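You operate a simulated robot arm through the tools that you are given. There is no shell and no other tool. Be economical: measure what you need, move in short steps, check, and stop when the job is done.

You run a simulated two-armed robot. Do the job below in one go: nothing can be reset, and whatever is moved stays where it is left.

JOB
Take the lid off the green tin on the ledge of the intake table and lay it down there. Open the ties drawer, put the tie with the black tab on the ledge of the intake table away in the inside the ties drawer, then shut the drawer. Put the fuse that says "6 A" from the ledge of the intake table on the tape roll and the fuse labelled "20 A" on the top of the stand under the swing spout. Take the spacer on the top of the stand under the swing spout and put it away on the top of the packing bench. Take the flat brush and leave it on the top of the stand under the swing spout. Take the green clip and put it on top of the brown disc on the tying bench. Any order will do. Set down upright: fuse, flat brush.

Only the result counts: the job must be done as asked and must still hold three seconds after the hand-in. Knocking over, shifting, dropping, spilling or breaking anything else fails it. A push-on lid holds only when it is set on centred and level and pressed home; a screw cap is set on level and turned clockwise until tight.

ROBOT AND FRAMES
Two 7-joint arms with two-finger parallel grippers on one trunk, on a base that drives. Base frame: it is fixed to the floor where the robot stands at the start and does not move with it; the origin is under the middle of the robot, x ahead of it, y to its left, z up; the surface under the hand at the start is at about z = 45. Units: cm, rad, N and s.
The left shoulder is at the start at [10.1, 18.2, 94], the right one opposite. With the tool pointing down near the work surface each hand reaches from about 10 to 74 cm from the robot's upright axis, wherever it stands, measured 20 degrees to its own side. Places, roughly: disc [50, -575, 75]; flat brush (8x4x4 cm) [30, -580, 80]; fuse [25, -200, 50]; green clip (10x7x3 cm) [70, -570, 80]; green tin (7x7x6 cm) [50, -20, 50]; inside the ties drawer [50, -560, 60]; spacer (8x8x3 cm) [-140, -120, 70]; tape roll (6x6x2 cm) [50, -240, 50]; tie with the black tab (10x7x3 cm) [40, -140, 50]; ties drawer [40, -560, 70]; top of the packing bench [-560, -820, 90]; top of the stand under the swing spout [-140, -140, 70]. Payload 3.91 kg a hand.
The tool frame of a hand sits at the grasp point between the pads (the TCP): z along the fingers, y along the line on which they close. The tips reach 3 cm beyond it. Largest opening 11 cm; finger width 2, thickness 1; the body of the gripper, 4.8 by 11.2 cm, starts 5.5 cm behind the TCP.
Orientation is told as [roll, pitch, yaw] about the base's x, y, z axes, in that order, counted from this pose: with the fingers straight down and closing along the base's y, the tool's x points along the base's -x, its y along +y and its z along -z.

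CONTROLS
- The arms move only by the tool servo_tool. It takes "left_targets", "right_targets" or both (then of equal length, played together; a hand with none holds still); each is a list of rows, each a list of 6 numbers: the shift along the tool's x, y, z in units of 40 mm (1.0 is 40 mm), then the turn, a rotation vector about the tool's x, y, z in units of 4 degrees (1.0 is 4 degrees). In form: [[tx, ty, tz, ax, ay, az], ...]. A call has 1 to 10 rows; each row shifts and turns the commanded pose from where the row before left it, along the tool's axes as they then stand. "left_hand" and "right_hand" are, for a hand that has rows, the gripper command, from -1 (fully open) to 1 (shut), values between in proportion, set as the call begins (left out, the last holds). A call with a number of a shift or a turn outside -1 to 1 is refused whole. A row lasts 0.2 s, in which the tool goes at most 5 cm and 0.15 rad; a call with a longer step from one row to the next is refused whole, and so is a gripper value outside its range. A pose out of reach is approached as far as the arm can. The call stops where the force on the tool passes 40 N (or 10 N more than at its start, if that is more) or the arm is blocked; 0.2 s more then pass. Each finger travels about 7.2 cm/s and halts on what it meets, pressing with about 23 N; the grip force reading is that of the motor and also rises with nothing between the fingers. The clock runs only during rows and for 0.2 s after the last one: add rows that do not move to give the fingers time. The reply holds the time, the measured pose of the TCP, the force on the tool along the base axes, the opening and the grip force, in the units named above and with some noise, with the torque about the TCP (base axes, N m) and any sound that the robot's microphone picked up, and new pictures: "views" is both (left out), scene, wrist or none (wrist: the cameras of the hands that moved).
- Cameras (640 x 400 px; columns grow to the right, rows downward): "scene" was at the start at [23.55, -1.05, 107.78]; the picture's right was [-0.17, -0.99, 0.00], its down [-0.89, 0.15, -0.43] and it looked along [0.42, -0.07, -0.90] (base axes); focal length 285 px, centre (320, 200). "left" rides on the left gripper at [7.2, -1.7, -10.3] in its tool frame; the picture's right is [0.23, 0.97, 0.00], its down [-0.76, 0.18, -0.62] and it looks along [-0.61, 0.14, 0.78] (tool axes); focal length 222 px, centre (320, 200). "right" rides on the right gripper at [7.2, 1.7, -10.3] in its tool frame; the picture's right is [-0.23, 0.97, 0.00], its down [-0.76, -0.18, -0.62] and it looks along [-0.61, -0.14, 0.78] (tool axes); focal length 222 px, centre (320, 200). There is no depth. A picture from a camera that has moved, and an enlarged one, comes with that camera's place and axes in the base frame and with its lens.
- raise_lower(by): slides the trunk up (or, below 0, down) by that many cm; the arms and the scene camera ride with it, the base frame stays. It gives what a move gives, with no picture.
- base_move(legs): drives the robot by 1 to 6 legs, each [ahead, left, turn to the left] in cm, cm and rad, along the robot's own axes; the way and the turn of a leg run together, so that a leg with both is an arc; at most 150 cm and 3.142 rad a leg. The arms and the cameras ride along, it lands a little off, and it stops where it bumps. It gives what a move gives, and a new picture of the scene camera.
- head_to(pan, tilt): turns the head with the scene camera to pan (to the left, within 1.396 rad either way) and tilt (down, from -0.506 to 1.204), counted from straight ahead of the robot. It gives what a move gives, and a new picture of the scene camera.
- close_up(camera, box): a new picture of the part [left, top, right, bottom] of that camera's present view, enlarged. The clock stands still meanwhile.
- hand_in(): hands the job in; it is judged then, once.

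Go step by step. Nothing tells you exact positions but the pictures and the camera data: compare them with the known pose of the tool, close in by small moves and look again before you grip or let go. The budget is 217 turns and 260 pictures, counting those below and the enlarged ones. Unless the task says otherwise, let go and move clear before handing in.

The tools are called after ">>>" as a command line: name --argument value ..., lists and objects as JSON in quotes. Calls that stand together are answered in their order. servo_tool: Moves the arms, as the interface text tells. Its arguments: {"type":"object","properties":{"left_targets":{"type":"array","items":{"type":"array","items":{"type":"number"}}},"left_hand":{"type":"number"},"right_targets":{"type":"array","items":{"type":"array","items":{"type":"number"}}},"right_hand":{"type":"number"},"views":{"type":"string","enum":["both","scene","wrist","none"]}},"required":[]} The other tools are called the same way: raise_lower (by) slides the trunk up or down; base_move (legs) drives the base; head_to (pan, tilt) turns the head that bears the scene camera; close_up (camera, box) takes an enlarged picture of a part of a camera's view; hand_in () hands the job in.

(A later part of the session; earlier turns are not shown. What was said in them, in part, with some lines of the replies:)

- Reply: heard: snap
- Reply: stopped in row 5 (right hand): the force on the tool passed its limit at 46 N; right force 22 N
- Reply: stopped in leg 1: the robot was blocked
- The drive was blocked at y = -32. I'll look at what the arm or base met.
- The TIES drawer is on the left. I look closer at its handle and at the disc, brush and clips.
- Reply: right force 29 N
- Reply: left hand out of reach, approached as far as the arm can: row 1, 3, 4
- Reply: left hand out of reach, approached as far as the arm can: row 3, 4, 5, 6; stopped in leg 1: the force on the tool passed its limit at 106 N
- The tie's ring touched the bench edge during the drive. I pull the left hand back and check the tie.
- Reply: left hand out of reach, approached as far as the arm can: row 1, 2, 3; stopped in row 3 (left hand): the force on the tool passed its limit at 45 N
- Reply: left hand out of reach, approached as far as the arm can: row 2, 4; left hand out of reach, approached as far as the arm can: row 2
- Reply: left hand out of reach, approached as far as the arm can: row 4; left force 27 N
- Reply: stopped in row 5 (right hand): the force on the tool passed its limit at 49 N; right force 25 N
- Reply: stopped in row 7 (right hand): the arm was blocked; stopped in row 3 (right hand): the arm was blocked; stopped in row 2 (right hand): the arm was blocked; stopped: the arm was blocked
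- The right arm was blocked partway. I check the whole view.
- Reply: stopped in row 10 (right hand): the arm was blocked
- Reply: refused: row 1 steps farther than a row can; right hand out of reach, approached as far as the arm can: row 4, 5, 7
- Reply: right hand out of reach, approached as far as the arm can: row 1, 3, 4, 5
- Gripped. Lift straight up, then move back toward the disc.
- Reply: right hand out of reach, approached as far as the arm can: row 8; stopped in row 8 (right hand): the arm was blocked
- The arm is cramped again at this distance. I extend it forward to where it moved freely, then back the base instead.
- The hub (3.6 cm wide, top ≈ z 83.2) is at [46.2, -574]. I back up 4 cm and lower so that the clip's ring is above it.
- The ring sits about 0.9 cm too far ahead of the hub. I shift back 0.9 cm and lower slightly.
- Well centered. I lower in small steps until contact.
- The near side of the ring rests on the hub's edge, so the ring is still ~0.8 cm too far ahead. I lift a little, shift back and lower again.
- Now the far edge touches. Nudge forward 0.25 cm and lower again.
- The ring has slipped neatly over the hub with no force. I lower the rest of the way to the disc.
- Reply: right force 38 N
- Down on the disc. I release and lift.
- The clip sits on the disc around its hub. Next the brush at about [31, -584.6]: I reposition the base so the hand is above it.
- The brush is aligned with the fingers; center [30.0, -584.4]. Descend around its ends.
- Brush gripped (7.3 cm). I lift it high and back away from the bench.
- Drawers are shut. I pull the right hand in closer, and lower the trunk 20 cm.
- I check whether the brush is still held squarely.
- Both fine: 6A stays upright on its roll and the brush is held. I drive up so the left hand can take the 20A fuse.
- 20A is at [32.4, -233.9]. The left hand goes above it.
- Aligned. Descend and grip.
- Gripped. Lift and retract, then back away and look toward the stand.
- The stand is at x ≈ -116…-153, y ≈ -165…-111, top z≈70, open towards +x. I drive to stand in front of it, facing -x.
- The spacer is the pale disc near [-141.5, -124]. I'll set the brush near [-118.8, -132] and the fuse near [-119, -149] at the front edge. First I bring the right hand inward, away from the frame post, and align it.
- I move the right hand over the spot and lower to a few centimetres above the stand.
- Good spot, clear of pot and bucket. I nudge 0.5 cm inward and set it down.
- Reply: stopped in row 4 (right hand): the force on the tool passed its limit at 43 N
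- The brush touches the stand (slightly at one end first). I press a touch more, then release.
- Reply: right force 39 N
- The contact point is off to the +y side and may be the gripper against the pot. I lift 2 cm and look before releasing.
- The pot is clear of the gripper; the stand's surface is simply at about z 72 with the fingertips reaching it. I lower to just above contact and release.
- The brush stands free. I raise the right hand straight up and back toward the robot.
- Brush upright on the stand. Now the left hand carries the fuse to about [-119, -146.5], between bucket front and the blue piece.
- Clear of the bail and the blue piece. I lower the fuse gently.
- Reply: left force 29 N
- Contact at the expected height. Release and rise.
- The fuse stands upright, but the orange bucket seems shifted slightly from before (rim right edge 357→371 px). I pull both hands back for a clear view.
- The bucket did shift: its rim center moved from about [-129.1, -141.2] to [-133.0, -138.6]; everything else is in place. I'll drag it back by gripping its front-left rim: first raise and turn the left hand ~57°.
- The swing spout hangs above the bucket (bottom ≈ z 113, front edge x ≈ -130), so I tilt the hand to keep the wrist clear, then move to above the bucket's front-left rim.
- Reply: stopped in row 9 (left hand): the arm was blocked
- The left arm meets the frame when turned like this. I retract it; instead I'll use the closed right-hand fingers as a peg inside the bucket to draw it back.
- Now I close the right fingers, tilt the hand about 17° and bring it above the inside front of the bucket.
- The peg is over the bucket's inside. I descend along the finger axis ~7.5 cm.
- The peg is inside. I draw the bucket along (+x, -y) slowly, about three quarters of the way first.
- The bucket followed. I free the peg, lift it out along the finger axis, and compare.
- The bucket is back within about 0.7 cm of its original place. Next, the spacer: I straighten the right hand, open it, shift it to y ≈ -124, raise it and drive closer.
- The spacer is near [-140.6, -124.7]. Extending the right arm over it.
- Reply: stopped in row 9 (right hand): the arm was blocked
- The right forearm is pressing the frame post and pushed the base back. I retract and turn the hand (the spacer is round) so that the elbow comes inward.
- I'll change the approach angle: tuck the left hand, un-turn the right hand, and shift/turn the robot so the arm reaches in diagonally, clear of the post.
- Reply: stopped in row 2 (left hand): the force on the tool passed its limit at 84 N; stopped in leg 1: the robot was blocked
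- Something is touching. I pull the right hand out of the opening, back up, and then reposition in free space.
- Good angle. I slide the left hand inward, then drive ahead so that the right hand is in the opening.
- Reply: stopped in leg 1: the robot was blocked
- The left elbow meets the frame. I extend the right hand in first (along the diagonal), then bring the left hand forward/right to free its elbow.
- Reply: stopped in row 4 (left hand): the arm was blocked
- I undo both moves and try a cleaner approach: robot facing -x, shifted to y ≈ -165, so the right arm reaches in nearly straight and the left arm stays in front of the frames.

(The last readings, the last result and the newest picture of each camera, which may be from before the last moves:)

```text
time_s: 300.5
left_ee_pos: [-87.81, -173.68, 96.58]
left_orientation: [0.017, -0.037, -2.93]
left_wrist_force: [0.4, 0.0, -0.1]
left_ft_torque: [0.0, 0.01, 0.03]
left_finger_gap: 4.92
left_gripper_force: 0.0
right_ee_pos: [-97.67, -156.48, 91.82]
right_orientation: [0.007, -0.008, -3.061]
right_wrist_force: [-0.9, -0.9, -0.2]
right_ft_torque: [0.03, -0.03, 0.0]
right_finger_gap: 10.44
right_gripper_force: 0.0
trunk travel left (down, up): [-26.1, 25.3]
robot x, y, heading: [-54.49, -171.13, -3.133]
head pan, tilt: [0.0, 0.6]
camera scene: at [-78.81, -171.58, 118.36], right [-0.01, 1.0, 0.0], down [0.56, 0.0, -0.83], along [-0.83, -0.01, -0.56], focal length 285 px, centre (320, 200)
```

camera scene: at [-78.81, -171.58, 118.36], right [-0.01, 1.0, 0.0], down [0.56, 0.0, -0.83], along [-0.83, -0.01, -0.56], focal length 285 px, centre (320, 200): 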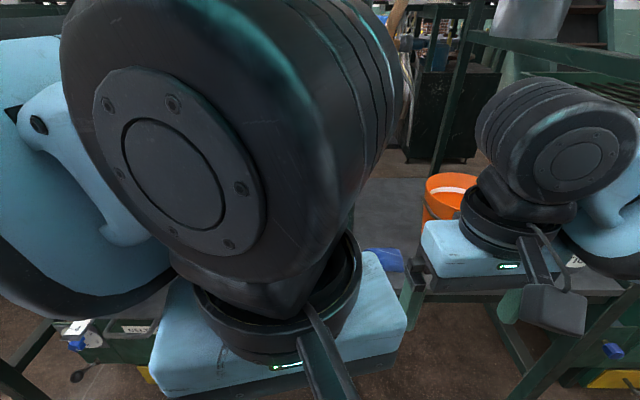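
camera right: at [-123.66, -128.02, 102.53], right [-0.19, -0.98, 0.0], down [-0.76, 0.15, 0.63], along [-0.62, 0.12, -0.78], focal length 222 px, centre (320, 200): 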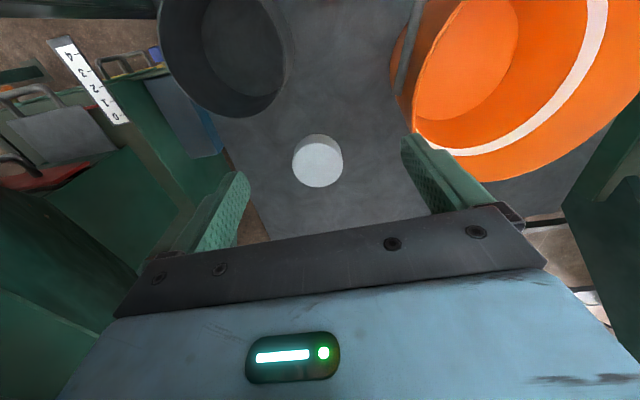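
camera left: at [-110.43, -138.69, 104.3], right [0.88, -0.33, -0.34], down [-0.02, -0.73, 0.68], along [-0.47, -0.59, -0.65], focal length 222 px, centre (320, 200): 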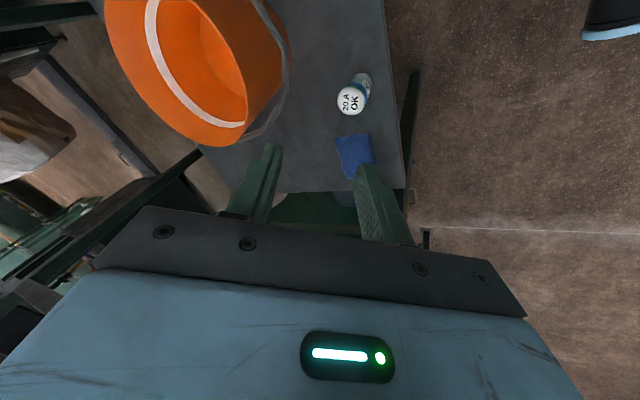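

I shift the right hand to the right (toward y ≈ -130), then adjust the base.

>>> servo_tool --right_targets '[[0.06, -0.75, 0, 0, 0, 0], [0.06, -0.75, 0, 0, 0, 0], [0.06, -0.75, 0, 0, 0, 0], [0.06, -0.75, 0, 0, 0, 0], [0.06, -0.75, 0, 0, 0, 0], [0.06, -0.75, 0, 0, 0, 0], [0.06, -0.75, 0, 0, 0, 0], [0.06, -0.6, 0, 0, 0, 0]]' --views "none"

>>> base_move --legs '[[15, -6, 0]]'

```text
time_s: 302.3
left_ee_pos: [-87.73, -173.6, 96.55]
left_orientation: [0.017, -0.038, -2.932]
left_wrist_force: [0.8, -0.1, -0.6]
left_ft_torque: [0.01, -0.02, -0.02]
left_finger_gap: 4.94
left_gripper_force: 0.0
right_ee_pos: [-97.41, -132.8, 91.49]
right_orientation: [0.007, -0.007, -3.061]
right_wrist_force: [-0.8, -0.4, -0.2]
right_ft_torque: [0.01, -0.01, 0.0]
right_finger_gap: 10.44
right_gripper_force: 0.1
trunk travel left (down, up): [-26.1, 25.3]
robot x, y, heading: [-54.44, -171.47, -3.14]
head pan, tilt: [0.0, 0.6]
```

```text
time_s: 303.7
left_ee_pos: [-102.91, -168.02, 96.49]
left_orientation: [0.019, -0.039, -2.926]
left_wrist_force: [-0.3, -0.5, -0.3]
left_ft_torque: [-0.03, -0.02, -0.01]
left_finger_gap: 4.97
left_gripper_force: 0.0
right_ee_pos: [-112.78, -127.39, 91.45]
right_orientation: [0.009, -0.004, -3.058]
right_wrist_force: [0.2, 0.1, 0.0]
right_ft_torque: [0.0, -0.07, -0.03]
right_finger_gap: 10.47
right_gripper_force: 0.1
trunk travel left (down, up): [-26.1, 25.3]
robot x, y, heading: [-69.36, -165.82, -3.128]
head pan, tilt: [0.0, 0.6]
camera scene: at [-94.03, -165.86, 118.35], right [-0.01, 1.0, 0.0], down [0.57, 0.01, -0.82], along [-0.82, -0.01, -0.57], focal length 285 px, centre (320, 200)
```

scene: 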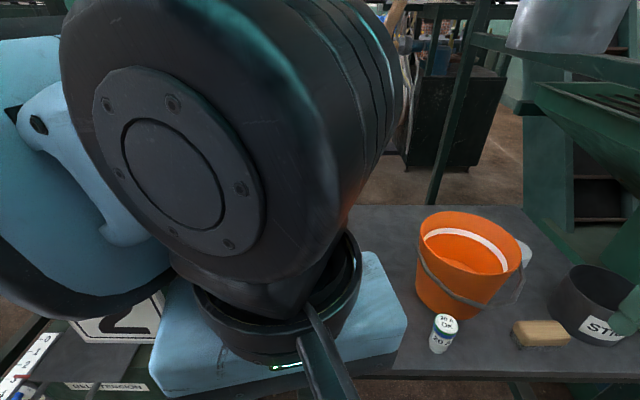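

>>> servo_tool --right_targets '[[-0.6, -0.4, 0, 0, 0, 0], [-0.8, -0.3, 0, 0, 0, 0], [-0.85, -0.15, 0, 0, 0, 0], [-0.85, -0.1, 0, 0, 0, 0], [-0.85, -0.1, 0, 0, 0, 0], [-0.85, -0.1, 0, 0, 0, 0]]' --views "wrist"

```text
time_s: 305.1
left_ee_pos: [-102.98, -168.13, 96.54]
left_orientation: [0.018, -0.038, -2.925]
left_wrist_force: [0.9, -0.4, -0.5]
left_ft_torque: [0.02, 0.03, 0.01]
left_finger_gap: 4.93
left_gripper_force: 0.3
right_ee_pos: [-132.08, -124.6, 91.58]
right_orientation: [0.006, -0.005, -3.057]
right_wrist_force: [-0.5, -1.1, 0.2]
right_ft_torque: [0.02, 0.0, 0.04]
right_finger_gap: 10.45
right_gripper_force: 0.0
trunk travel left (down, up): [-26.1, 25.3]
robot x, y, heading: [-69.37, -165.53, -3.131]
head pan, tilt: [0.0, 0.6]
camera right: at [-124.66, -125.59, 101.75], right [-0.14, -0.99, 0.01], down [-0.77, 0.12, 0.63], along [-0.62, 0.08, -0.78], focal length 222 px, centre (320, 200)
```

right: 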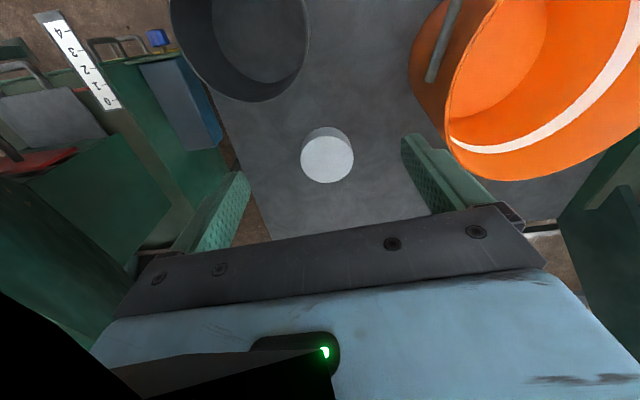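

Unblocked now. The spacer is at [-138.9, -125.0]. Move over and lower partway.

>>> servo_tool --right_targets '[[-0.85, -0.02, 0, 0, 0, 0], [-0.85, -0.02, 0, 0, 0, 0], [0, 0, 0.8, 0, 0, 0], [0, 0, 0.8, 0, 0, 0], [0, 0, 0.8, 0, 0, 0], [0, 0, 0.3, 0, 0, 0]]' --views "wrist"

```text
time_s: 306.5
left_ee_pos: [-102.89, -168.05, 96.62]
left_orientation: [0.017, -0.037, -2.924]
left_wrist_force: [0.2, -0.6, 0.0]
left_ft_torque: [0.01, 0.01, -0.01]
left_finger_gap: 4.98
left_gripper_force: 0.0
right_ee_pos: [-139.32, -125.08, 80.94]
right_orientation: [0.007, -0.008, -3.058]
right_wrist_force: [0.5, -0.3, 0.6]
right_ft_torque: [0.01, 0.01, -0.01]
right_finger_gap: 10.43
right_gripper_force: 0.0
trunk travel left (down, up): [-26.1, 25.3]
robot x, y, heading: [-69.38, -165.67, -3.127]
head pan, tilt: [0.0, 0.6]
camera right: at [-131.91, -126.07, 91.15], right [-0.14, -0.99, 0.01], down [-0.77, 0.12, 0.63], along [-0.62, 0.08, -0.78], focal length 222 px, centre (320, 200)
```

right: 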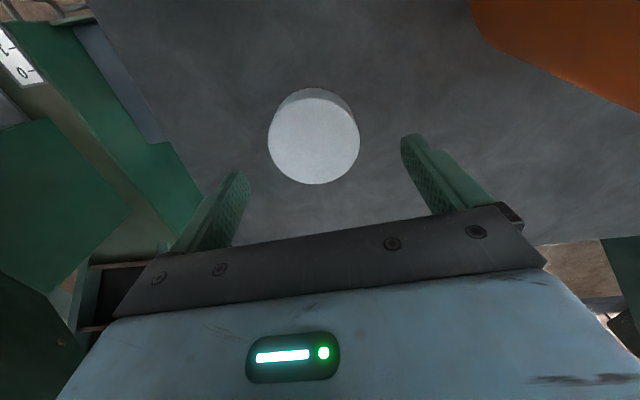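

>>> servo_tool --right_targets '[[0.11, -0.06, 0.5, 0, 0, 0], [0, 0, 0.5, 0, 0, 0], [0, 0, 0.35, 0, 0, 0], [0, 0, 0, 0, 0, 0]]' --views "none"

>>> servo_tool --right_targets '[[0, 0, 0, 0, 0, 0], [0, 0, 0, 0, 0, 0], [0, 0, 0, 0, 0, 0], [0, 0, 0, 0, 0, 0]]' --right_hand 1 --views "wrist"

```text
time_s: 307.5
left_ee_pos: [-102.75, -167.97, 96.62]
left_orientation: [0.019, -0.037, -2.924]
left_wrist_force: [-0.7, -0.1, -0.8]
left_ft_torque: [0.0, 0.03, -0.04]
left_finger_gap: 4.92
left_gripper_force: 0.1
right_ee_pos: [-138.69, -124.73, 75.45]
right_orientation: [0.008, -0.008, -3.055]
right_wrist_force: [0.9, 0.2, 0.2]
right_ft_torque: [0.03, -0.01, -0.03]
right_finger_gap: 10.45
right_gripper_force: 0.0
trunk travel left (down, up): [-26.1, 25.3]
robot x, y, heading: [-69.37, -165.7, -3.131]
head pan, tilt: [0.0, 0.6]
```

```text
time_s: 308.5
left_ee_pos: [-102.8, -167.87, 96.5]
left_orientation: [0.016, -0.038, -2.925]
left_wrist_force: [-0.1, -0.1, -0.3]
left_ft_torque: [0.0, 0.0, -0.04]
left_finger_gap: 4.94
left_gripper_force: 0.1
right_ee_pos: [-138.68, -124.78, 75.53]
right_orientation: [0.007, -0.007, -3.056]
right_wrist_force: [0.5, -0.3, -0.5]
right_ft_torque: [0.06, 0.02, -0.02]
right_finger_gap: 7.19
right_gripper_force: 23.1
trunk travel left (down, up): [-26.1, 25.3]
robot x, y, heading: [-69.77, -165.72, -3.13]
head pan, tilt: [0.0, 0.6]
camera right: at [-131.3, -125.67, 85.68], right [-0.14, -0.99, 0.01], down [-0.77, 0.12, 0.63], along [-0.62, 0.08, -0.78], focal length 222 px, centre (320, 200)
```

right: 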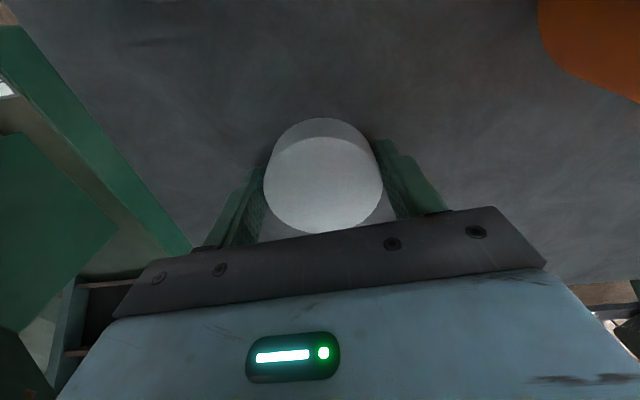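

Gripped (7.2 cm). Lift and retract along the same path.

>>> servo_tool --right_targets '[[0, 0, -0.5, 0, 0, 0], [0, 0, -0.8, 0, 0, 0], [0, 0, -0.9, 0, 0, 0], [0, 0, -0.9, 0, 0, 0], [0, 0, -0.9, 0, 0, 0], [0.8, 0.04, 0, 0, 0, 0], [0.85, 0.05, 0, 0, 0, 0], [0.85, 0.05, 0, 0, 0, 0], [0.85, 0.1, 0, 0, 0, 0], [0.85, 0.15, 0, 0, 0, 0]]' --views "none"

>>> servo_tool --right_targets '[[0.8, 0.2, 0, 0, 0, 0], [0.8, 0.2, 0, 0, 0, 0], [0.8, 0.2, 0, 0, 0, 0]]' --views "none"

>>> base_move --legs '[[-18, 0, 0]]'

```text
time_s: 310.7
left_ee_pos: [-102.96, -168.05, 96.53]
left_orientation: [0.019, -0.037, -2.926]
left_wrist_force: [-0.6, 0.2, -0.3]
left_ft_torque: [0.0, 0.02, 0.01]
left_finger_gap: 4.94
left_gripper_force: 0.0
right_ee_pos: [-138.67, -124.69, 91.63]
right_orientation: [0.006, -0.007, -3.056]
right_wrist_force: [0.5, -0.1, -2.4]
right_ft_torque: [0.0, 0.0, 0.01]
right_finger_gap: 7.16
right_gripper_force: 23.1
right hand out of reach, approached as far as the arm can: row 6, 7, 8, 9, 10
trunk travel left (down, up): [-26.1, 25.3]
robot x, y, heading: [-69.17, -165.94, -3.133]
head pan, tilt: [0.0, 0.6]
```

```text
time_s: 311.5
left_ee_pos: [-102.83, -168.03, 96.62]
left_orientation: [0.018, -0.038, -2.925]
left_wrist_force: [0.3, 0.7, 0.0]
left_ft_torque: [-0.01, 0.0, -0.01]
left_finger_gap: 4.95
left_gripper_force: 0.0
right_ee_pos: [-138.59, -124.65, 91.69]
right_orientation: [0.007, -0.006, -3.057]
right_wrist_force: [-1.1, -0.6, -3.5]
right_ft_torque: [0.05, -0.03, 0.02]
right_finger_gap: 7.16
right_gripper_force: 22.4
right hand out of reach, approached as far as the arm can: row 1, 2, 3
trunk travel left (down, up): [-26.1, 25.3]
robot x, y, heading: [-69.18, -165.63, -3.132]
head pan, tilt: [0.0, 0.6]
```

```text
time_s: 313.0
left_ee_pos: [-84.95, -167.68, 96.55]
left_orientation: [0.019, -0.038, -2.929]
left_wrist_force: [0.7, -1.2, 0.3]
left_ft_torque: [0.02, 0.04, 0.02]
left_finger_gap: 4.96
left_gripper_force: 0.0
right_ee_pos: [-120.68, -124.26, 91.64]
right_orientation: [0.006, -0.006, -3.06]
right_wrist_force: [0.1, 0.6, -3.4]
right_ft_torque: [-0.03, -0.01, 0.0]
right_finger_gap: 7.17
right_gripper_force: 22.5
trunk travel left (down, up): [-26.1, 25.3]
robot x, y, heading: [-51.7, -165.58, -3.133]
head pan, tilt: [0.0, 0.6]
camera scene: at [-76.04, -165.6, 118.37], right [-0.01, 1.0, 0.0], down [0.56, 0.01, -0.83], along [-0.83, -0.01, -0.56], focal length 285 px, centre (320, 200)
```

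scene: 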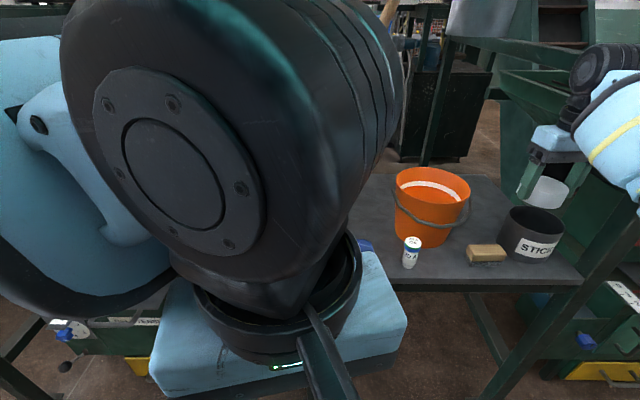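

The spacer is held. I back out fully and look across the hall toward the packing bench at [-560, -820].

>>> base_move --legs '[[-28, 3, 0]]'

>>> head_to --pan 1.1 --tilt 0.1

```text
time_s: 315.0
left_ee_pos: [-56.35, -170.44, 96.53]
left_orientation: [0.017, -0.037, -2.932]
left_wrist_force: [-0.3, -0.3, 0.5]
left_ft_torque: [0.0, 0.03, -0.05]
left_finger_gap: 4.94
left_gripper_force: 0.0
right_ee_pos: [-92.02, -126.76, 91.55]
right_orientation: [0.006, -0.009, -3.063]
right_wrist_force: [0.6, -1.2, -2.2]
right_ft_torque: [0.02, 0.0, -0.01]
right_finger_gap: 7.17
right_gripper_force: 23.3
trunk travel left (down, up): [-26.1, 25.3]
robot x, y, heading: [-22.91, -168.46, -3.138]
head pan, tilt: [0.0, 0.6]
camera scene: at [-47.5, -168.38, 118.37], right [-0.01, 1.0, 0.0], down [0.56, 0.0, -0.83], along [-0.83, 0.0, -0.56], focal length 285 px, centre (320, 200)
```

scene: 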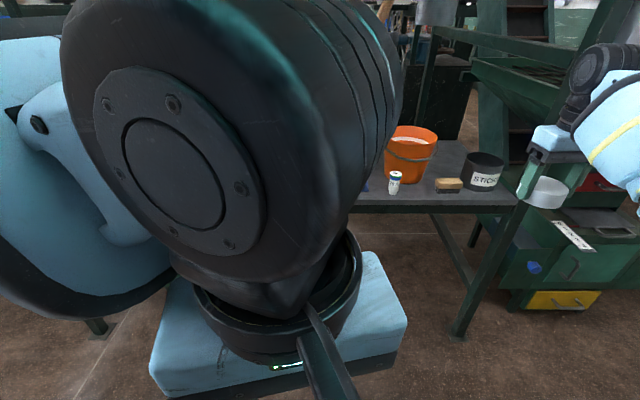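

```text
time_s: 316.4
left_ee_pos: [-56.38, -170.53, 96.52]
left_orientation: [0.02, -0.037, -2.93]
left_wrist_force: [-0.1, 0.0, 0.2]
left_ft_torque: [0.03, 0.0, 0.0]
left_finger_gap: 4.96
left_gripper_force: 0.1
right_ee_pos: [-91.96, -126.97, 91.53]
right_orientation: [0.008, -0.006, -3.064]
right_wrist_force: [-0.1, -0.1, -2.1]
right_ft_torque: [0.04, -0.02, 0.03]
right_finger_gap: 7.17
right_gripper_force: 23.4
trunk travel left (down, up): [-26.1, 25.3]
robot x, y, heading: [-23.03, -167.98, -3.138]
head pan, tilt: [1.1, 0.099]
camera scene: at [-43.28, -176.3, 123.04], right [-0.87, 0.5, 0.0], down [0.05, 0.08, -1.0], along [-0.49, -0.86, -0.09], focal length 285 px, centre (320, 200)
```

scene: 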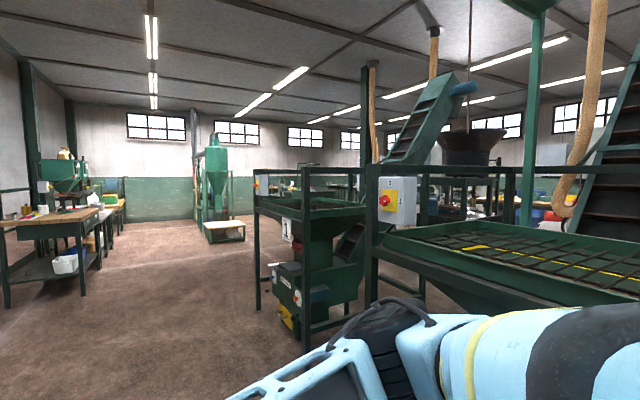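

First I try to bring the right hand closer to the body.

>>> servo_tool --right_targets '[[0, 0, -0.5, 0, 0, 0], [0, 0.5, -0.5, 0, 0, 0], [0.3, 0.6, 0, 0, 0, 0], [0.5, 0.6, 0, 0, 0, 0], [0.6, 0.4, 0, 0, 0, 0], [0.6, 0.4, 0, 0, 0, 0]]' --views "none"

```text
time_s: 317.8
left_ee_pos: [-56.5, -170.52, 96.53]
left_orientation: [0.018, -0.039, -2.933]
left_wrist_force: [-0.6, -0.5, -0.2]
left_ft_torque: [0.0, 0.01, 0.01]
left_finger_gap: 4.96
left_gripper_force: 0.1
right_ee_pos: [-83.27, -136.09, 95.5]
right_orientation: [0.008, -0.004, -3.061]
right_wrist_force: [0.0, -0.3, -3.8]
right_ft_torque: [0.0, -0.04, 0.01]
right_finger_gap: 7.16
right_gripper_force: 23.2
trunk travel left (down, up): [-26.1, 25.3]
robot x, y, heading: [-23.11, -168.23, -3.139]
head pan, tilt: [1.1, 0.099]
```

>>> servo_tool --right_targets '[[0.65, 0.6, 0, 0, 0, 0], [0.65, 0.6, 0, 0, 0, 0], [0.65, 0.6, 0, 0, 0, 0], [0.65, 0.6, 0, 0, 0, 0], [0.65, 0.5, 0, 0, 0, 0]]' --views "none"

>>> base_move --legs '[[0, 0, 1.57], [120, -5, 0], [130, -30, 0]]'

```text
time_s: 318.9
left_ee_pos: [-56.49, -170.39, 96.51]
left_orientation: [0.018, -0.04, -2.933]
left_wrist_force: [0.0, -0.7, 0.0]
left_ft_torque: [0.04, 0.01, 0.0]
left_finger_gap: 4.98
left_gripper_force: 0.1
right_ee_pos: [-69.12, -146.68, 95.68]
right_orientation: [0.006, -0.005, -3.066]
right_wrist_force: [0.1, -0.3, -3.0]
right_ft_torque: [0.0, 0.01, 0.01]
right_finger_gap: 7.13
right_gripper_force: 23.2
trunk travel left (down, up): [-26.1, 25.3]
robot x, y, heading: [-23.2, -168.49, -3.134]
head pan, tilt: [1.1, 0.099]
```

```text
time_s: 335.2
left_ee_pos: [-59.21, -453.72, 96.71]
left_orientation: [0.019, -0.036, -1.371]
left_wrist_force: [0.3, -0.7, 0.6]
left_ft_torque: [0.01, 0.04, -0.01]
left_finger_gap: 4.93
left_gripper_force: 0.2
right_ee_pos: [-83.04, -466.27, 95.68]
right_orientation: [0.005, -0.005, -1.501]
right_wrist_force: [0.1, -0.6, -3.6]
right_ft_torque: [0.04, -0.01, 0.03]
right_finger_gap: 7.14
right_gripper_force: 23.2
trunk travel left (down, up): [-26.1, 25.3]
robot x, y, heading: [-61.12, -420.26, -1.576]
head pan, tilt: [1.1, 0.099]
camera scene: at [-53.26, -440.32, 123.26], right [-0.49, -0.87, 0.0], down [-0.06, 0.03, -1.0], along [0.87, -0.49, -0.07], focal length 285 px, centre (320, 200)
```

scene: 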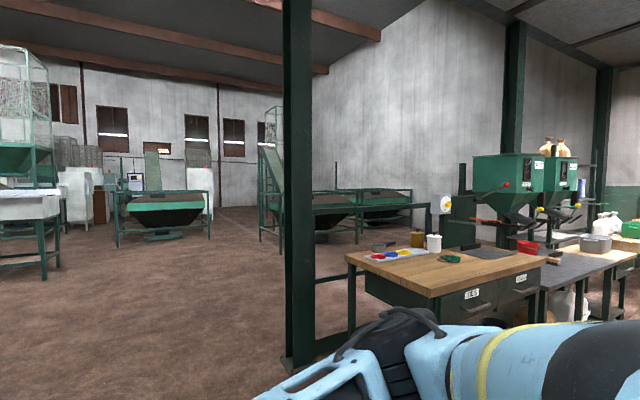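

Good progress. Now look toward the packing bench (to the front-right).

>>> head_to --pan -0.75 --tilt 0.15

```text
time_s: 337.0
left_ee_pos: [-59.05, -453.64, 96.51]
left_orientation: [0.019, -0.038, -1.368]
left_wrist_force: [-0.1, -0.2, 0.8]
left_ft_torque: [0.0, 0.0, 0.01]
left_finger_gap: 4.95
left_gripper_force: 0.1
right_ee_pos: [-83.03, -466.23, 95.73]
right_orientation: [0.007, -0.005, -1.502]
right_wrist_force: [0.6, 0.5, -2.9]
right_ft_torque: [0.04, -0.01, 0.01]
right_finger_gap: 7.14
right_gripper_force: 23.4
trunk travel left (down, up): [-26.1, 25.3]
robot x, y, heading: [-61.03, -420.31, -1.572]
head pan, tilt: [-0.75, 0.15]
camera scene: at [-67.59, -442.6, 122.51], right [-0.73, 0.68, 0.0], down [0.1, 0.11, -0.99], along [-0.68, -0.72, -0.15], focal length 285 px, centre (320, 200)
```

scene: 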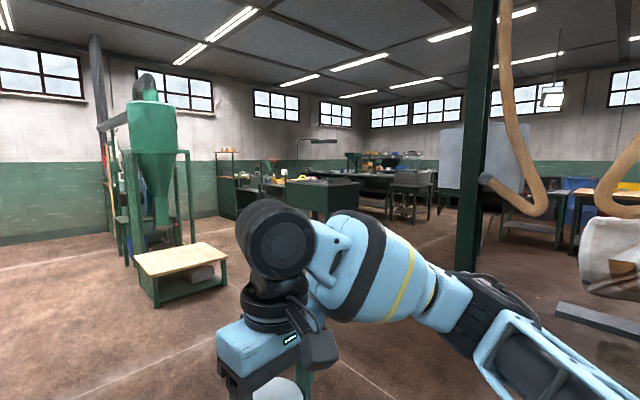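

>>> close_up --camera "scene" --box '[200, 130, 456, 240]'

```text
2.50 times, centred on (328, 185) of scene
camera zoom: at [-67.59, -442.6, 122.51], right [-0.73, 0.68, 0.0], down [0.1, 0.11, -0.99], along [-0.68, -0.72, -0.15], focal length 713 px, centre (300, 238)
```

zoom: 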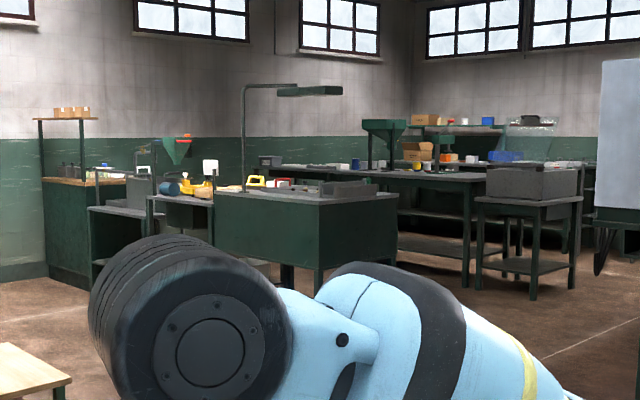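

The packing bench is the long dark bench in the back right cluster. I drive diagonally closer across the open floor.

>>> base_move --legs '[[0, 0, -0.85], [150, 0, 0], [150, 0, 0]]'

>>> head_to --pan 0.0 --tilt 0.2

```text
time_s: 338.9
left_ee_pos: [-76.82, -450.58, 96.33]
left_orientation: [0.018, -0.035, -1.908]
left_wrist_force: [0.9, 0.5, 0.6]
left_ft_torque: [-0.01, 0.01, -0.02]
left_finger_gap: 4.97
left_gripper_force: 0.1
right_ee_pos: [-102.2, -449.85, 95.3]
right_orientation: [0.004, 0.005, -1.99]
right_wrist_force: [0.0, -0.6, -2.0]
right_ft_torque: [0.01, 0.0, 0.02]
right_finger_gap: 7.09
right_gripper_force: 22.6
trunk travel left (down, up): [-26.1, 25.3]
robot x, y, heading: [-61.38, -420.18, -2.11]
head pan, tilt: [-0.75, 0.15]
stopped in leg 1: the robot was blocked; the commanded pose is now the measured one
camera scene: at [-78.41, -436.93, 122.4], right [-0.28, 0.96, 0.0], down [0.15, 0.05, -0.99], along [-0.95, -0.27, -0.15], focal length 285 px, centre (320, 200)
```

scene: 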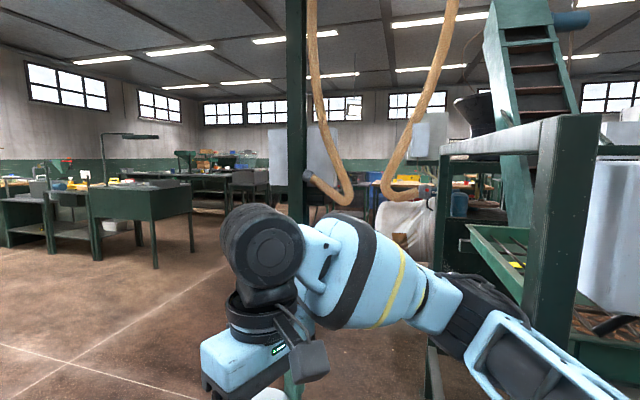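

```text
time_s: 340.0
left_ee_pos: [-76.82, -450.69, 96.39]
left_orientation: [0.019, -0.031, -1.911]
left_wrist_force: [1.0, -0.3, 0.0]
left_ft_torque: [0.0, -0.02, 0.01]
left_finger_gap: 4.95
left_gripper_force: 0.0
right_ee_pos: [-102.31, -449.86, 95.22]
right_orientation: [0.005, 0.004, -1.997]
right_wrist_force: [-0.1, -0.1, -3.6]
right_ft_torque: [0.03, -0.03, 0.01]
right_finger_gap: 7.17
right_gripper_force: 22.8
trunk travel left (down, up): [-26.1, 25.3]
robot x, y, heading: [-61.14, -420.19, -2.112]
head pan, tilt: [0.0, 0.201]
camera scene: at [-74.35, -442.58, 121.85], right [-0.86, 0.52, 0.0], down [0.11, 0.18, -0.98], along [-0.51, -0.84, -0.21], focal length 285 px, centre (320, 200)
```

scene: 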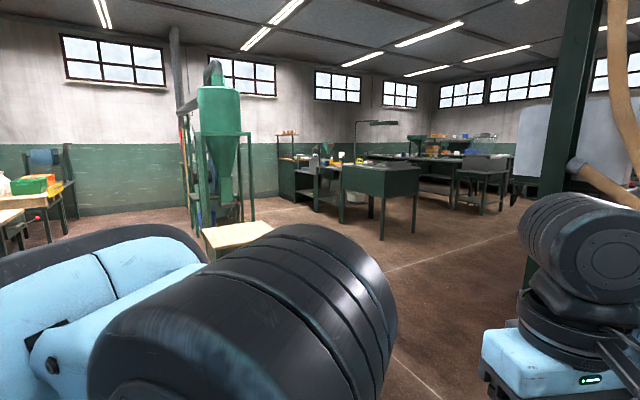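

Frame 1 is just beside the right arm. I slide away to the left, go ahead, then turn.

>>> base_move --legs '[[0, 40, 0], [110, 0, 0], [0, 0, -0.5], [150, 0, 0], [60, 0, 0]]'

```text
time_s: 360.7
left_ee_pos: [-296.63, -653.96, 96.53]
left_orientation: [0.017, -0.039, -2.428]
left_wrist_force: [-0.2, -1.0, 0.3]
left_ft_torque: [0.0, 0.0, -0.01]
left_finger_gap: 4.94
left_gripper_force: 0.0
right_ee_pos: [-318.46, -640.7, 95.46]
right_orientation: [0.005, -0.004, -2.517]
right_wrist_force: [-0.5, -0.3, -3.1]
right_ft_torque: [0.04, -0.02, 0.01]
right_finger_gap: 7.14
right_gripper_force: 22.9
trunk travel left (down, up): [-26.1, 25.3]
robot x, y, heading: [-268.22, -636.02, -2.627]
head pan, tilt: [0.0, 0.201]
camera scene: at [-290.3, -648.2, 122.03], right [-0.49, 0.87, 0.0], down [0.17, 0.1, -0.98], along [-0.85, -0.48, -0.2], focal length 285 px, centre (320, 200)
```

scene: 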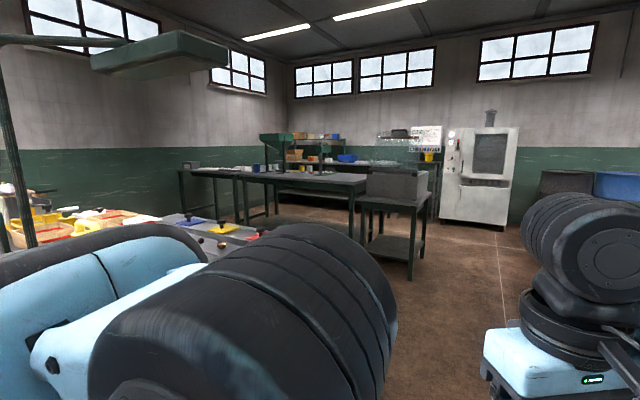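

The packing bench front edge is near x ≈ -497, y ≈ -730…-838. I go along the free aisle, then slide over to face its near end.

>>> base_move --legs '[[0, 0, -0.515], [150, 0, 0], [0, 98, 0]]'

>>> head_to --pan -0.1 --tilt 0.45

```text
time_s: 378.2
left_ee_pos: [-456.31, -730.68, 96.56]
left_orientation: [0.017, -0.037, -3.007]
left_wrist_force: [-0.8, -0.5, 0.1]
left_ft_torque: [0.02, -0.02, 0.01]
left_finger_gap: 4.94
left_gripper_force: 0.0
right_ee_pos: [-467.23, -707.43, 95.64]
right_orientation: [0.005, -0.003, -3.097]
right_wrist_force: [0.3, 0.2, -4.4]
right_ft_torque: [0.01, -0.03, 0.01]
right_finger_gap: 7.11
right_gripper_force: 22.4
trunk travel left (down, up): [-26.1, 25.3]
robot x, y, heading: [-422.68, -730.85, 3.072]
head pan, tilt: [0.0, 0.201]
camera scene: at [-447.81, -729.25, 122.04], right [0.07, 1.0, 0.0], down [0.2, -0.01, -0.98], along [-0.98, 0.07, -0.2], focal length 285 px, centre (320, 200)
```

scene: 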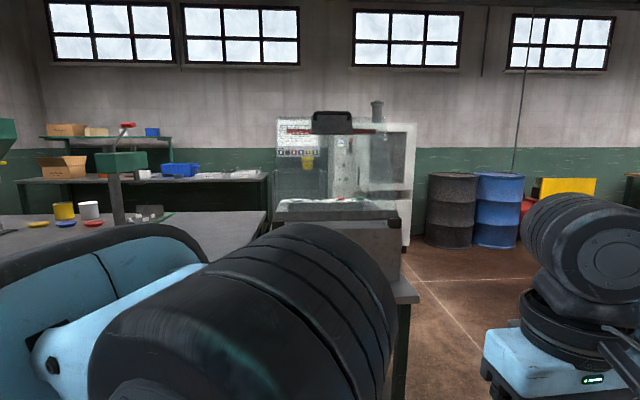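

```text
time_s: 379.0
left_ee_pos: [-456.19, -730.57, 96.52]
left_orientation: [0.018, -0.038, -3.007]
left_wrist_force: [-0.2, -0.4, 0.9]
left_ft_torque: [0.01, 0.01, -0.01]
left_finger_gap: 4.94
left_gripper_force: 0.0
right_ee_pos: [-467.34, -707.44, 95.48]
right_orientation: [0.004, -0.003, -3.098]
right_wrist_force: [0.7, 0.7, -2.4]
right_ft_torque: [-0.02, -0.03, 0.01]
right_finger_gap: 7.14
right_gripper_force: 22.6
trunk travel left (down, up): [-26.1, 25.3]
robot x, y, heading: [-422.85, -731.02, 3.074]
head pan, tilt: [-0.099, 0.45]
camera scene: at [-447.57, -728.34, 119.72], right [0.17, 0.99, 0.0], down [0.43, -0.07, -0.9], along [-0.89, 0.15, -0.43], focal length 285 px, centre (320, 200)
```

scene: 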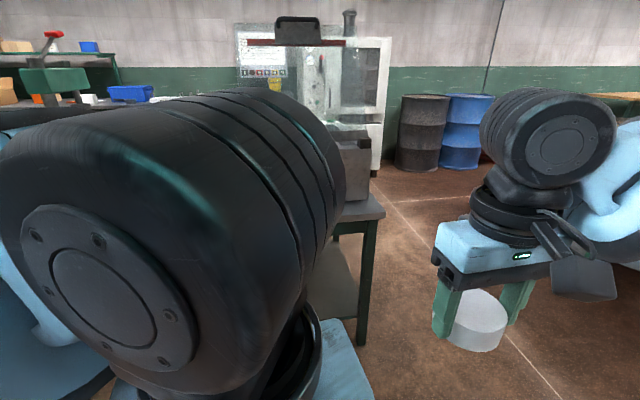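

The left wrist blocks the view; I lower the left hand and look again toward the bench.

>>> servo_tool --left_targets '[[0, 0.6, 0.6, 0, 0, 0], [0, 0.6, 0.7, 0, 0, 0], [0, 0.4, 0.8, 0, 0, 0], [0, 0, 0.8, 0, 0, 0], [0, 0, 0.8, 0, 0, 0], [0, 0, 0.8, 0, 0, 0], [0, 0, 0.8, 0, 0, 0]]' --views "none"

>>> head_to --pan 0.35 --tilt 0.4

```text
time_s: 380.6
left_ee_pos: [-456.23, -737.52, 75.5]
left_orientation: [0.016, -0.039, -3.008]
left_wrist_force: [-0.1, -0.3, -0.8]
left_ft_torque: [-0.01, -0.02, -0.03]
left_finger_gap: 4.93
left_gripper_force: 0.1
right_ee_pos: [-467.3, -707.51, 95.55]
right_orientation: [0.004, -0.003, -3.095]
right_wrist_force: [-0.8, -0.3, -2.7]
right_ft_torque: [-0.03, -0.02, 0.01]
right_finger_gap: 7.12
right_gripper_force: 23.0
trunk travel left (down, up): [-26.1, 25.3]
robot x, y, heading: [-422.74, -730.82, 3.076]
head pan, tilt: [-0.099, 0.45]
```

```text
time_s: 381.5
left_ee_pos: [-456.36, -737.47, 75.58]
left_orientation: [0.019, -0.04, -3.008]
left_wrist_force: [-0.5, -0.2, 0.6]
left_ft_torque: [0.0, -0.03, 0.01]
left_finger_gap: 4.94
left_gripper_force: 0.0
right_ee_pos: [-467.25, -707.49, 95.53]
right_orientation: [0.006, -0.004, -3.098]
right_wrist_force: [0.3, 0.7, -2.0]
right_ft_torque: [-0.02, -0.02, 0.0]
right_finger_gap: 7.13
right_gripper_force: 22.8
trunk travel left (down, up): [-26.1, 25.3]
robot x, y, heading: [-422.69, -731.08, 3.08]
head pan, tilt: [0.351, 0.4]
camera scene: at [-447.4, -732.45, 120.18], right [-0.28, 0.96, 0.0], down [0.37, 0.11, -0.92], along [-0.88, -0.26, -0.39], focal length 285 px, centre (320, 200)
```

scene: 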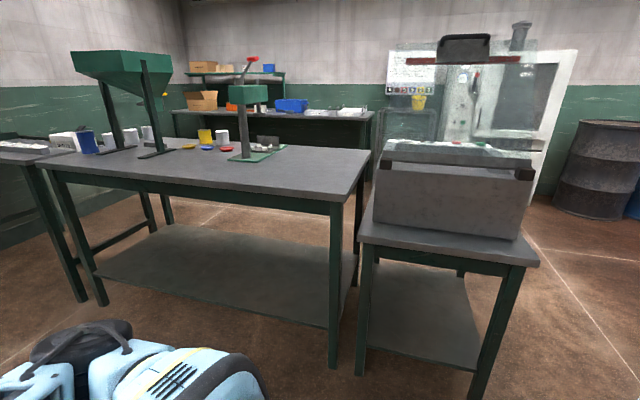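

The bench's right half is empty; target about [-531, -762], surface z ≈ 90. I raise the trunk and the left hand, then move in front.

>>> raise_lower --by 12

>>> servo_tool --left_targets '[[0, 0, -0.8, 0, 0, 0], [0, 0, -0.8, 0, 0, 0], [0, 0, -0.8, 0, 0, 0], [0, 0, -0.8, 0, 0, 0], [0, 0, -0.8, 0, 0, 0], [0, 0, -0.4, 0, 0, 0]]' --views "none"

>>> base_move --legs '[[0, 50, 0.06], [52, 0, 0]]'

>>> head_to --pan -0.2 --tilt 0.8

```text
time_s: 383.0
left_ee_pos: [-456.17, -737.44, 87.46]
left_orientation: [0.018, -0.039, -3.007]
left_wrist_force: [-0.1, -0.1, -0.3]
left_ft_torque: [-0.04, 0.01, 0.0]
left_finger_gap: 4.95
left_gripper_force: 0.0
right_ee_pos: [-467.25, -707.35, 107.4]
right_orientation: [0.005, -0.001, -3.097]
right_wrist_force: [-0.9, -0.4, -2.8]
right_ft_torque: [0.01, 0.01, -0.03]
right_finger_gap: 7.14
right_gripper_force: 23.4
trunk travel left (down, up): [-38.1, 13.3]
robot x, y, heading: [-422.99, -731.21, 3.078]
head pan, tilt: [0.351, 0.4]
```

```text
time_s: 384.4
left_ee_pos: [-455.82, -737.19, 105.0]
left_orientation: [0.018, -0.038, -3.007]
left_wrist_force: [-0.5, 0.8, -0.9]
left_ft_torque: [-0.01, 0.0, 0.02]
left_finger_gap: 4.97
left_gripper_force: 0.1
right_ee_pos: [-467.23, -707.35, 107.53]
right_orientation: [0.006, -0.004, -3.098]
right_wrist_force: [-0.1, -0.5, -3.3]
right_ft_torque: [0.0, -0.04, -0.03]
right_finger_gap: 7.11
right_gripper_force: 22.8
trunk travel left (down, up): [-38.1, 13.3]
robot x, y, heading: [-422.71, -731.1, 3.075]
head pan, tilt: [0.351, 0.4]
```

```text
time_s: 392.0
left_ee_pos: [-509.59, -788.39, 104.9]
left_orientation: [0.016, -0.038, -2.959]
left_wrist_force: [-0.1, -0.1, 0.4]
left_ft_torque: [0.0, 0.03, 0.01]
left_finger_gap: 4.97
left_gripper_force: 0.1
right_ee_pos: [-522.6, -759.17, 107.45]
right_orientation: [0.004, -0.003, -3.048]
right_wrist_force: [-0.2, 0.8, -3.8]
right_ft_torque: [0.02, -0.04, 0.01]
right_finger_gap: 7.13
right_gripper_force: 23.5
trunk travel left (down, up): [-38.1, 13.3]
robot x, y, heading: [-477.09, -780.34, 3.125]
head pan, tilt: [0.351, 0.4]
camera scene: at [-498.04, -783.24, 132.43], right [-0.33, 0.94, 0.0], down [0.37, 0.13, -0.92], along [-0.87, -0.3, -0.39], focal length 285 px, centre (320, 200)
```

scene: 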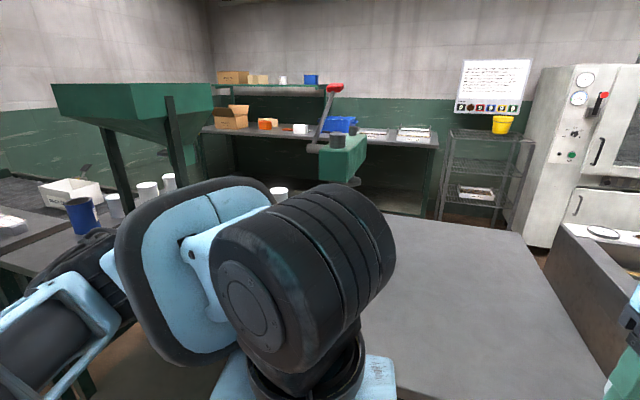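

```text
time_s: 392.9
left_ee_pos: [-509.62, -788.26, 104.79]
left_orientation: [0.015, -0.038, -2.957]
left_wrist_force: [0.5, -0.5, -0.3]
left_ft_torque: [0.01, -0.01, -0.02]
left_finger_gap: 4.94
left_gripper_force: 0.0
right_ee_pos: [-522.5, -759.2, 107.51]
right_orientation: [0.005, -0.003, -3.047]
right_wrist_force: [0.0, 0.1, -2.2]
right_ft_torque: [0.01, -0.04, 0.03]
right_finger_gap: 7.15
right_gripper_force: 22.8
trunk travel left (down, up): [-38.1, 13.3]
robot x, y, heading: [-477.11, -780.96, 3.128]
head pan, tilt: [-0.201, 0.799]
camera scene: at [-497.14, -778.47, 128.93], right [0.22, 0.98, 0.0], down [0.7, -0.15, -0.7], along [-0.68, 0.15, -0.72], focal length 285 px, centre (320, 200)
```

scene: 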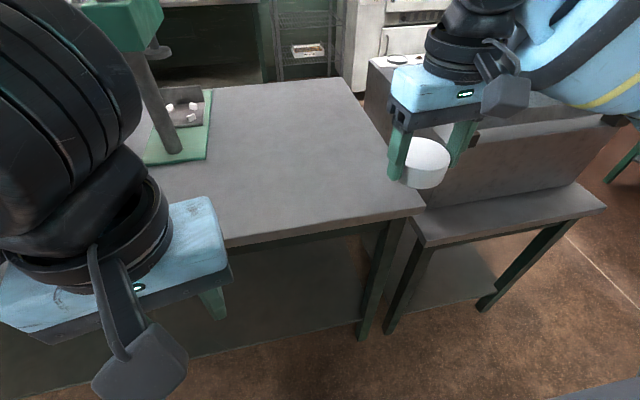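

The bench front edge is x ≈ -527.5 and right end y ≈ -751. I carry the spacer to about [-541, -766] and lower partway.

>>> servo_tool --right_targets '[[-0.79, 0.21, 0, 0, 0, 0], [-0.79, 0.21, 0, 0, 0, 0], [-0.79, 0.21, 0, 0, 0, 0], [-0.79, 0.21, 0, 0, 0, 0], [-0.79, 0.21, 0, 0, 0, 0], [-0.79, 0.21, 0, 0, 0, 0], [0, 0, 0.8, 0, 0, 0], [0, 0, 0.8, 0, 0, 0]]' --views "both"

```text
time_s: 394.8
left_ee_pos: [-509.65, -788.24, 105.05]
left_orientation: [0.017, -0.037, -2.959]
left_wrist_force: [-0.2, -0.3, -0.2]
left_ft_torque: [0.05, -0.02, 0.03]
left_finger_gap: 4.94
left_gripper_force: 0.1
right_ee_pos: [-541.08, -766.16, 101.04]
right_orientation: [0.003, -0.004, -3.047]
right_wrist_force: [-0.4, -0.7, -2.0]
right_ft_torque: [0.01, 0.0, -0.01]
right_finger_gap: 7.11
right_gripper_force: 22.7
trunk travel left (down, up): [-38.1, 13.3]
robot x, y, heading: [-476.8, -780.42, 3.126]
head pan, tilt: [-0.201, 0.799]
camera scene: at [-497.19, -778.46, 128.92], right [0.22, 0.98, 0.0], down [0.7, -0.16, -0.7], along [-0.68, 0.15, -0.72], focal length 285 px, centre (320, 200)
camera right: at [-533.62, -767.08, 111.21], right [-0.13, -0.99, 0.01], down [-0.77, 0.11, 0.62], along [-0.62, 0.08, -0.78], focal length 222 px, centre (320, 200)
```

scene: 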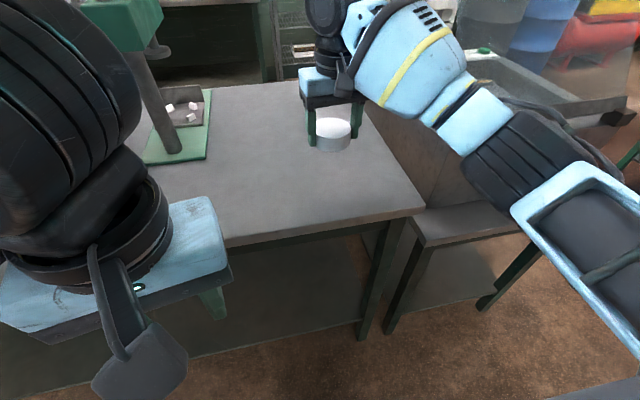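
right: 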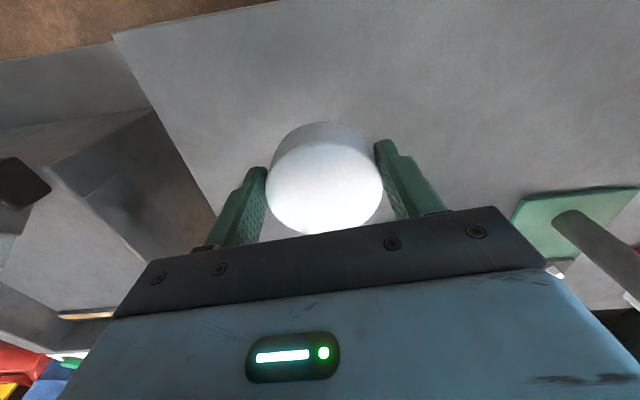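

Clear. Lower in steps until contact.

>>> servo_tool --right_targets '[[0, 0, 0.5, 0, 0, 0], [0, 0, 0.4, 0, 0, 0], [0, 0, 0.2, 0, 0, 0], [0, 0, 0.15, 0, 0, 0], [0, 0, 0.1, 0, 0, 0], [0, 0, 0.1, 0, 0, 0], [0, 0, 0.1, 0, 0, 0], [0, 0, 0.1, 0, 0, 0], [0, 0, 0.1, 0, 0, 0], [0, 0, 0.1, 0, 0, 0]]' --views "wrist"

```text
time_s: 396.9
left_ee_pos: [-509.5, -788.34, 104.87]
left_orientation: [0.018, -0.038, -2.956]
left_wrist_force: [0.7, 0.1, 0.0]
left_ft_torque: [0.0, 0.0, 0.01]
left_finger_gap: 4.95
left_gripper_force: 0.1
right_ee_pos: [-540.85, -766.09, 93.96]
right_orientation: [0.006, -0.002, -3.047]
right_wrist_force: [0.3, -0.4, -2.8]
right_ft_torque: [0.0, -0.05, 0.0]
right_finger_gap: 7.13
right_gripper_force: 22.9
trunk travel left (down, up): [-38.1, 13.3]
robot x, y, heading: [-477.03, -780.52, 3.124]
head pan, tilt: [-0.201, 0.799]
camera right: at [-533.47, -766.95, 104.05], right [-0.14, -0.99, 0.01], down [-0.77, 0.11, 0.62], along [-0.62, 0.08, -0.78], focal length 222 px, centre (320, 200)
```

right: 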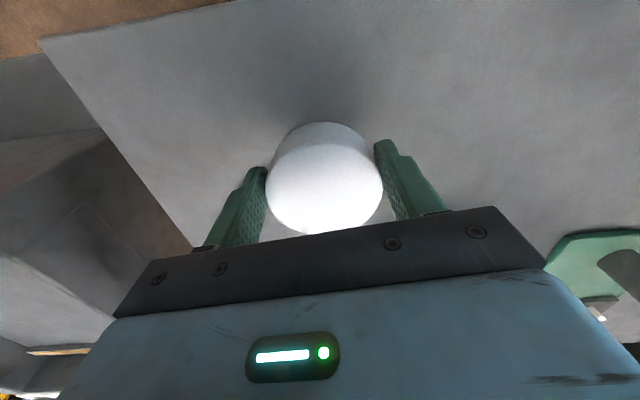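

>>> servo_tool --right_targets '[[0, 0, 0.1, 0, 0, 0], [0, 0, 0.08, 0, 0, 0], [0, 0, 0.08, 0, 0, 0], [0, 0, 0.08, 0, 0, 0], [0, 0, 0.08, 0, 0, 0], [0, 0, 0.08, 0, 0, 0], [0, 0, 0.08, 0, 0, 0], [0, 0, 0.08, 0, 0, 0], [0, 0, 0.08, 0, 0, 0]]' --views "none"

```text
time_s: 398.9
left_ee_pos: [-509.48, -788.38, 104.8]
left_orientation: [0.017, -0.037, -2.957]
left_wrist_force: [-0.4, -0.3, 0.1]
left_ft_torque: [-0.01, 0.0, 0.0]
left_finger_gap: 4.94
left_gripper_force: 0.0
right_ee_pos: [-540.87, -766.16, 90.89]
right_orientation: [0.004, 0.0, -3.049]
right_wrist_force: [0.3, 0.6, -2.1]
right_ft_torque: [-0.02, -0.02, -0.03]
right_finger_gap: 7.12
right_gripper_force: 23.1
trunk travel left (down, up): [-38.1, 13.3]
robot x, y, heading: [-476.85, -780.24, 3.129]
head pan, tilt: [-0.201, 0.799]
```

Not yet in contact; the bench is lower than assumed. Continue.

>>> servo_tool --right_targets '[[0, 0, 0.1, 0, 0, 0], [0, 0, 0.08, 0, 0, 0], [0, 0, 0.08, 0, 0, 0], [0, 0, 0.08, 0, 0, 0], [0, 0, 0.08, 0, 0, 0], [0, 0, 0.08, 0, 0, 0], [0, 0, 0.08, 0, 0, 0], [0, 0, 0.08, 0, 0, 0], [0, 0, 0.08, 0, 0, 0], [0, 0, 0.08, 0, 0, 0]]' --views "wrist"

```text
time_s: 400.8
left_ee_pos: [-509.44, -788.29, 104.92]
left_orientation: [0.018, -0.04, -2.958]
left_wrist_force: [0.0, -0.1, 0.1]
left_ft_torque: [-0.02, -0.02, 0.0]
left_finger_gap: 4.95
left_gripper_force: 0.1
right_ee_pos: [-541.05, -766.09, 88.98]
right_orientation: [0.002, -0.014, -3.047]
right_wrist_force: [6.8, 0.5, 16.2]
right_ft_torque: [0.89, -0.46, -0.35]
right_finger_gap: 7.15
right_gripper_force: 23.0
trunk travel left (down, up): [-38.1, 13.3]
robot x, y, heading: [-477.12, -780.35, 3.125]
head pan, tilt: [-0.201, 0.799]
stopped in row 9 (right hand): the force on the tool passed its limit at 42 N (the readings are from after the stop); the commanded pose is now the measured one
camera right: at [-533.4, -767.05, 99.14], right [-0.13, -0.99, 0.01], down [-0.77, 0.11, 0.64], along [-0.63, 0.08, -0.77], focal length 222 px, centre (320, 200)
```

right: 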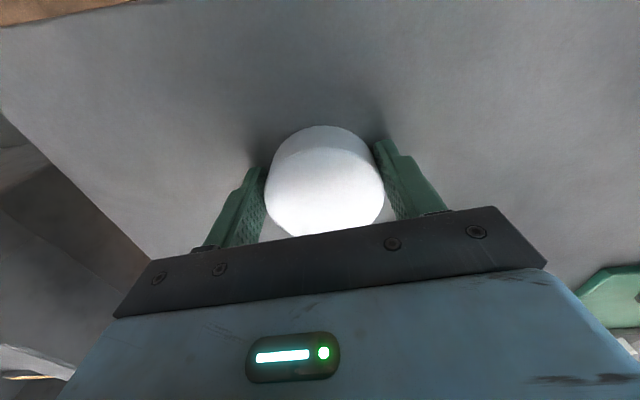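

Contact. I release and rise, then back away.

>>> servo_tool --right_targets '[[0, 0, -0.05, 0, 0, 0], [0, 0, 0, 0, 0, 0], [0, 0, 0, 0, 0, 0], [0, 0, -0.3, 0, 0, 0], [0, 0, -0.7, 0, 0, 0], [0, 0, -0.9, 0, 0, 0], [0, 0, -0.9, 0, 0, 0], [0, 0, -0.9, 0, 0, 0], [0.5, 0, -0.3, 0, 0, 0]]' --right_hand -0.7 --views "both"

```text
time_s: 402.8
left_ee_pos: [-509.41, -788.26, 104.96]
left_orientation: [0.016, -0.04, -2.959]
left_wrist_force: [0.1, 0.2, 0.0]
left_ft_torque: [0.02, -0.01, -0.01]
left_finger_gap: 4.96
left_gripper_force: 0.1
right_ee_pos: [-538.7, -765.86, 104.95]
right_orientation: [0.003, -0.015, -3.048]
right_wrist_force: [0.5, -0.5, 1.0]
right_ft_torque: [-0.04, -0.02, 0.01]
right_finger_gap: 9.34
right_gripper_force: 0.0
trunk travel left (down, up): [-38.1, 13.3]
robot x, y, heading: [-476.71, -780.52, 3.126]
head pan, tilt: [-0.201, 0.799]
camera scene: at [-497.07, -778.39, 128.94], right [0.22, 0.98, 0.0], down [0.7, -0.16, -0.7], along [-0.68, 0.15, -0.72], focal length 285 px, centre (320, 200)
camera right: at [-531.16, -766.69, 115.02], right [-0.13, -0.99, 0.01], down [-0.77, 0.11, 0.63], along [-0.63, 0.08, -0.77], focal length 222 px, centre (320, 200)
```

scene: 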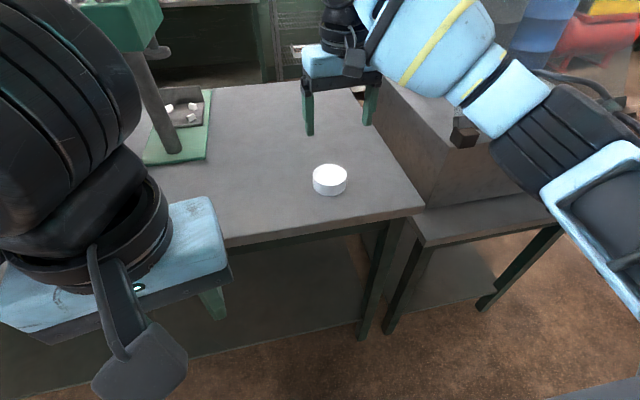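
right: 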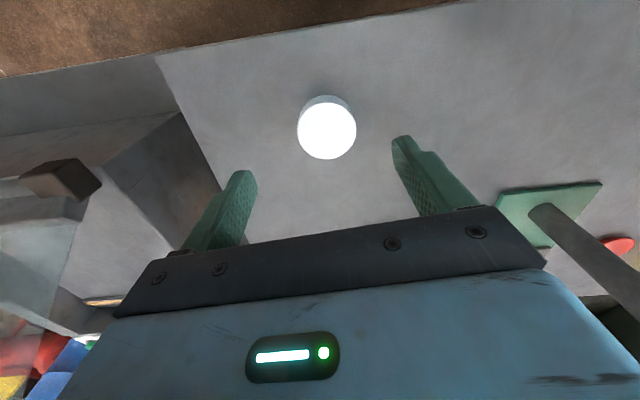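

The spacer rests on the packing bench and both hands are empty and clear, so I hand the job in.

>>> hand_in

```text
The job is handed in.
```

I finished every item and handed the job in, but I accidentally knocked the orange bucket on the stand about 5 cm. I dragged it back to within about 0.7 cm of where it was, by camera estimate.

- **Green tin:** the lid is off and lying on the ledge beside the tin.
- **Ties drawer:** the black-tab tie is inside and the drawer is shut. On the way in, the tie's ring hit the bench edge hard (106 N), but it ended up lying flat and nothing else there looked moved.
- **Fuses:** the 6 A is upright on the tape roll, and the 20 A is upright on the stand under the swing spout.
- **Flat brush:** upright on the stand, near the front edge.
- **Spacer:** on the packing bench.
- **Green clip:** on the brown disc, with its ring around the hub.

The bucket was shifted while I was setting the fuse down. By eye, the other things on the stand had not moved.
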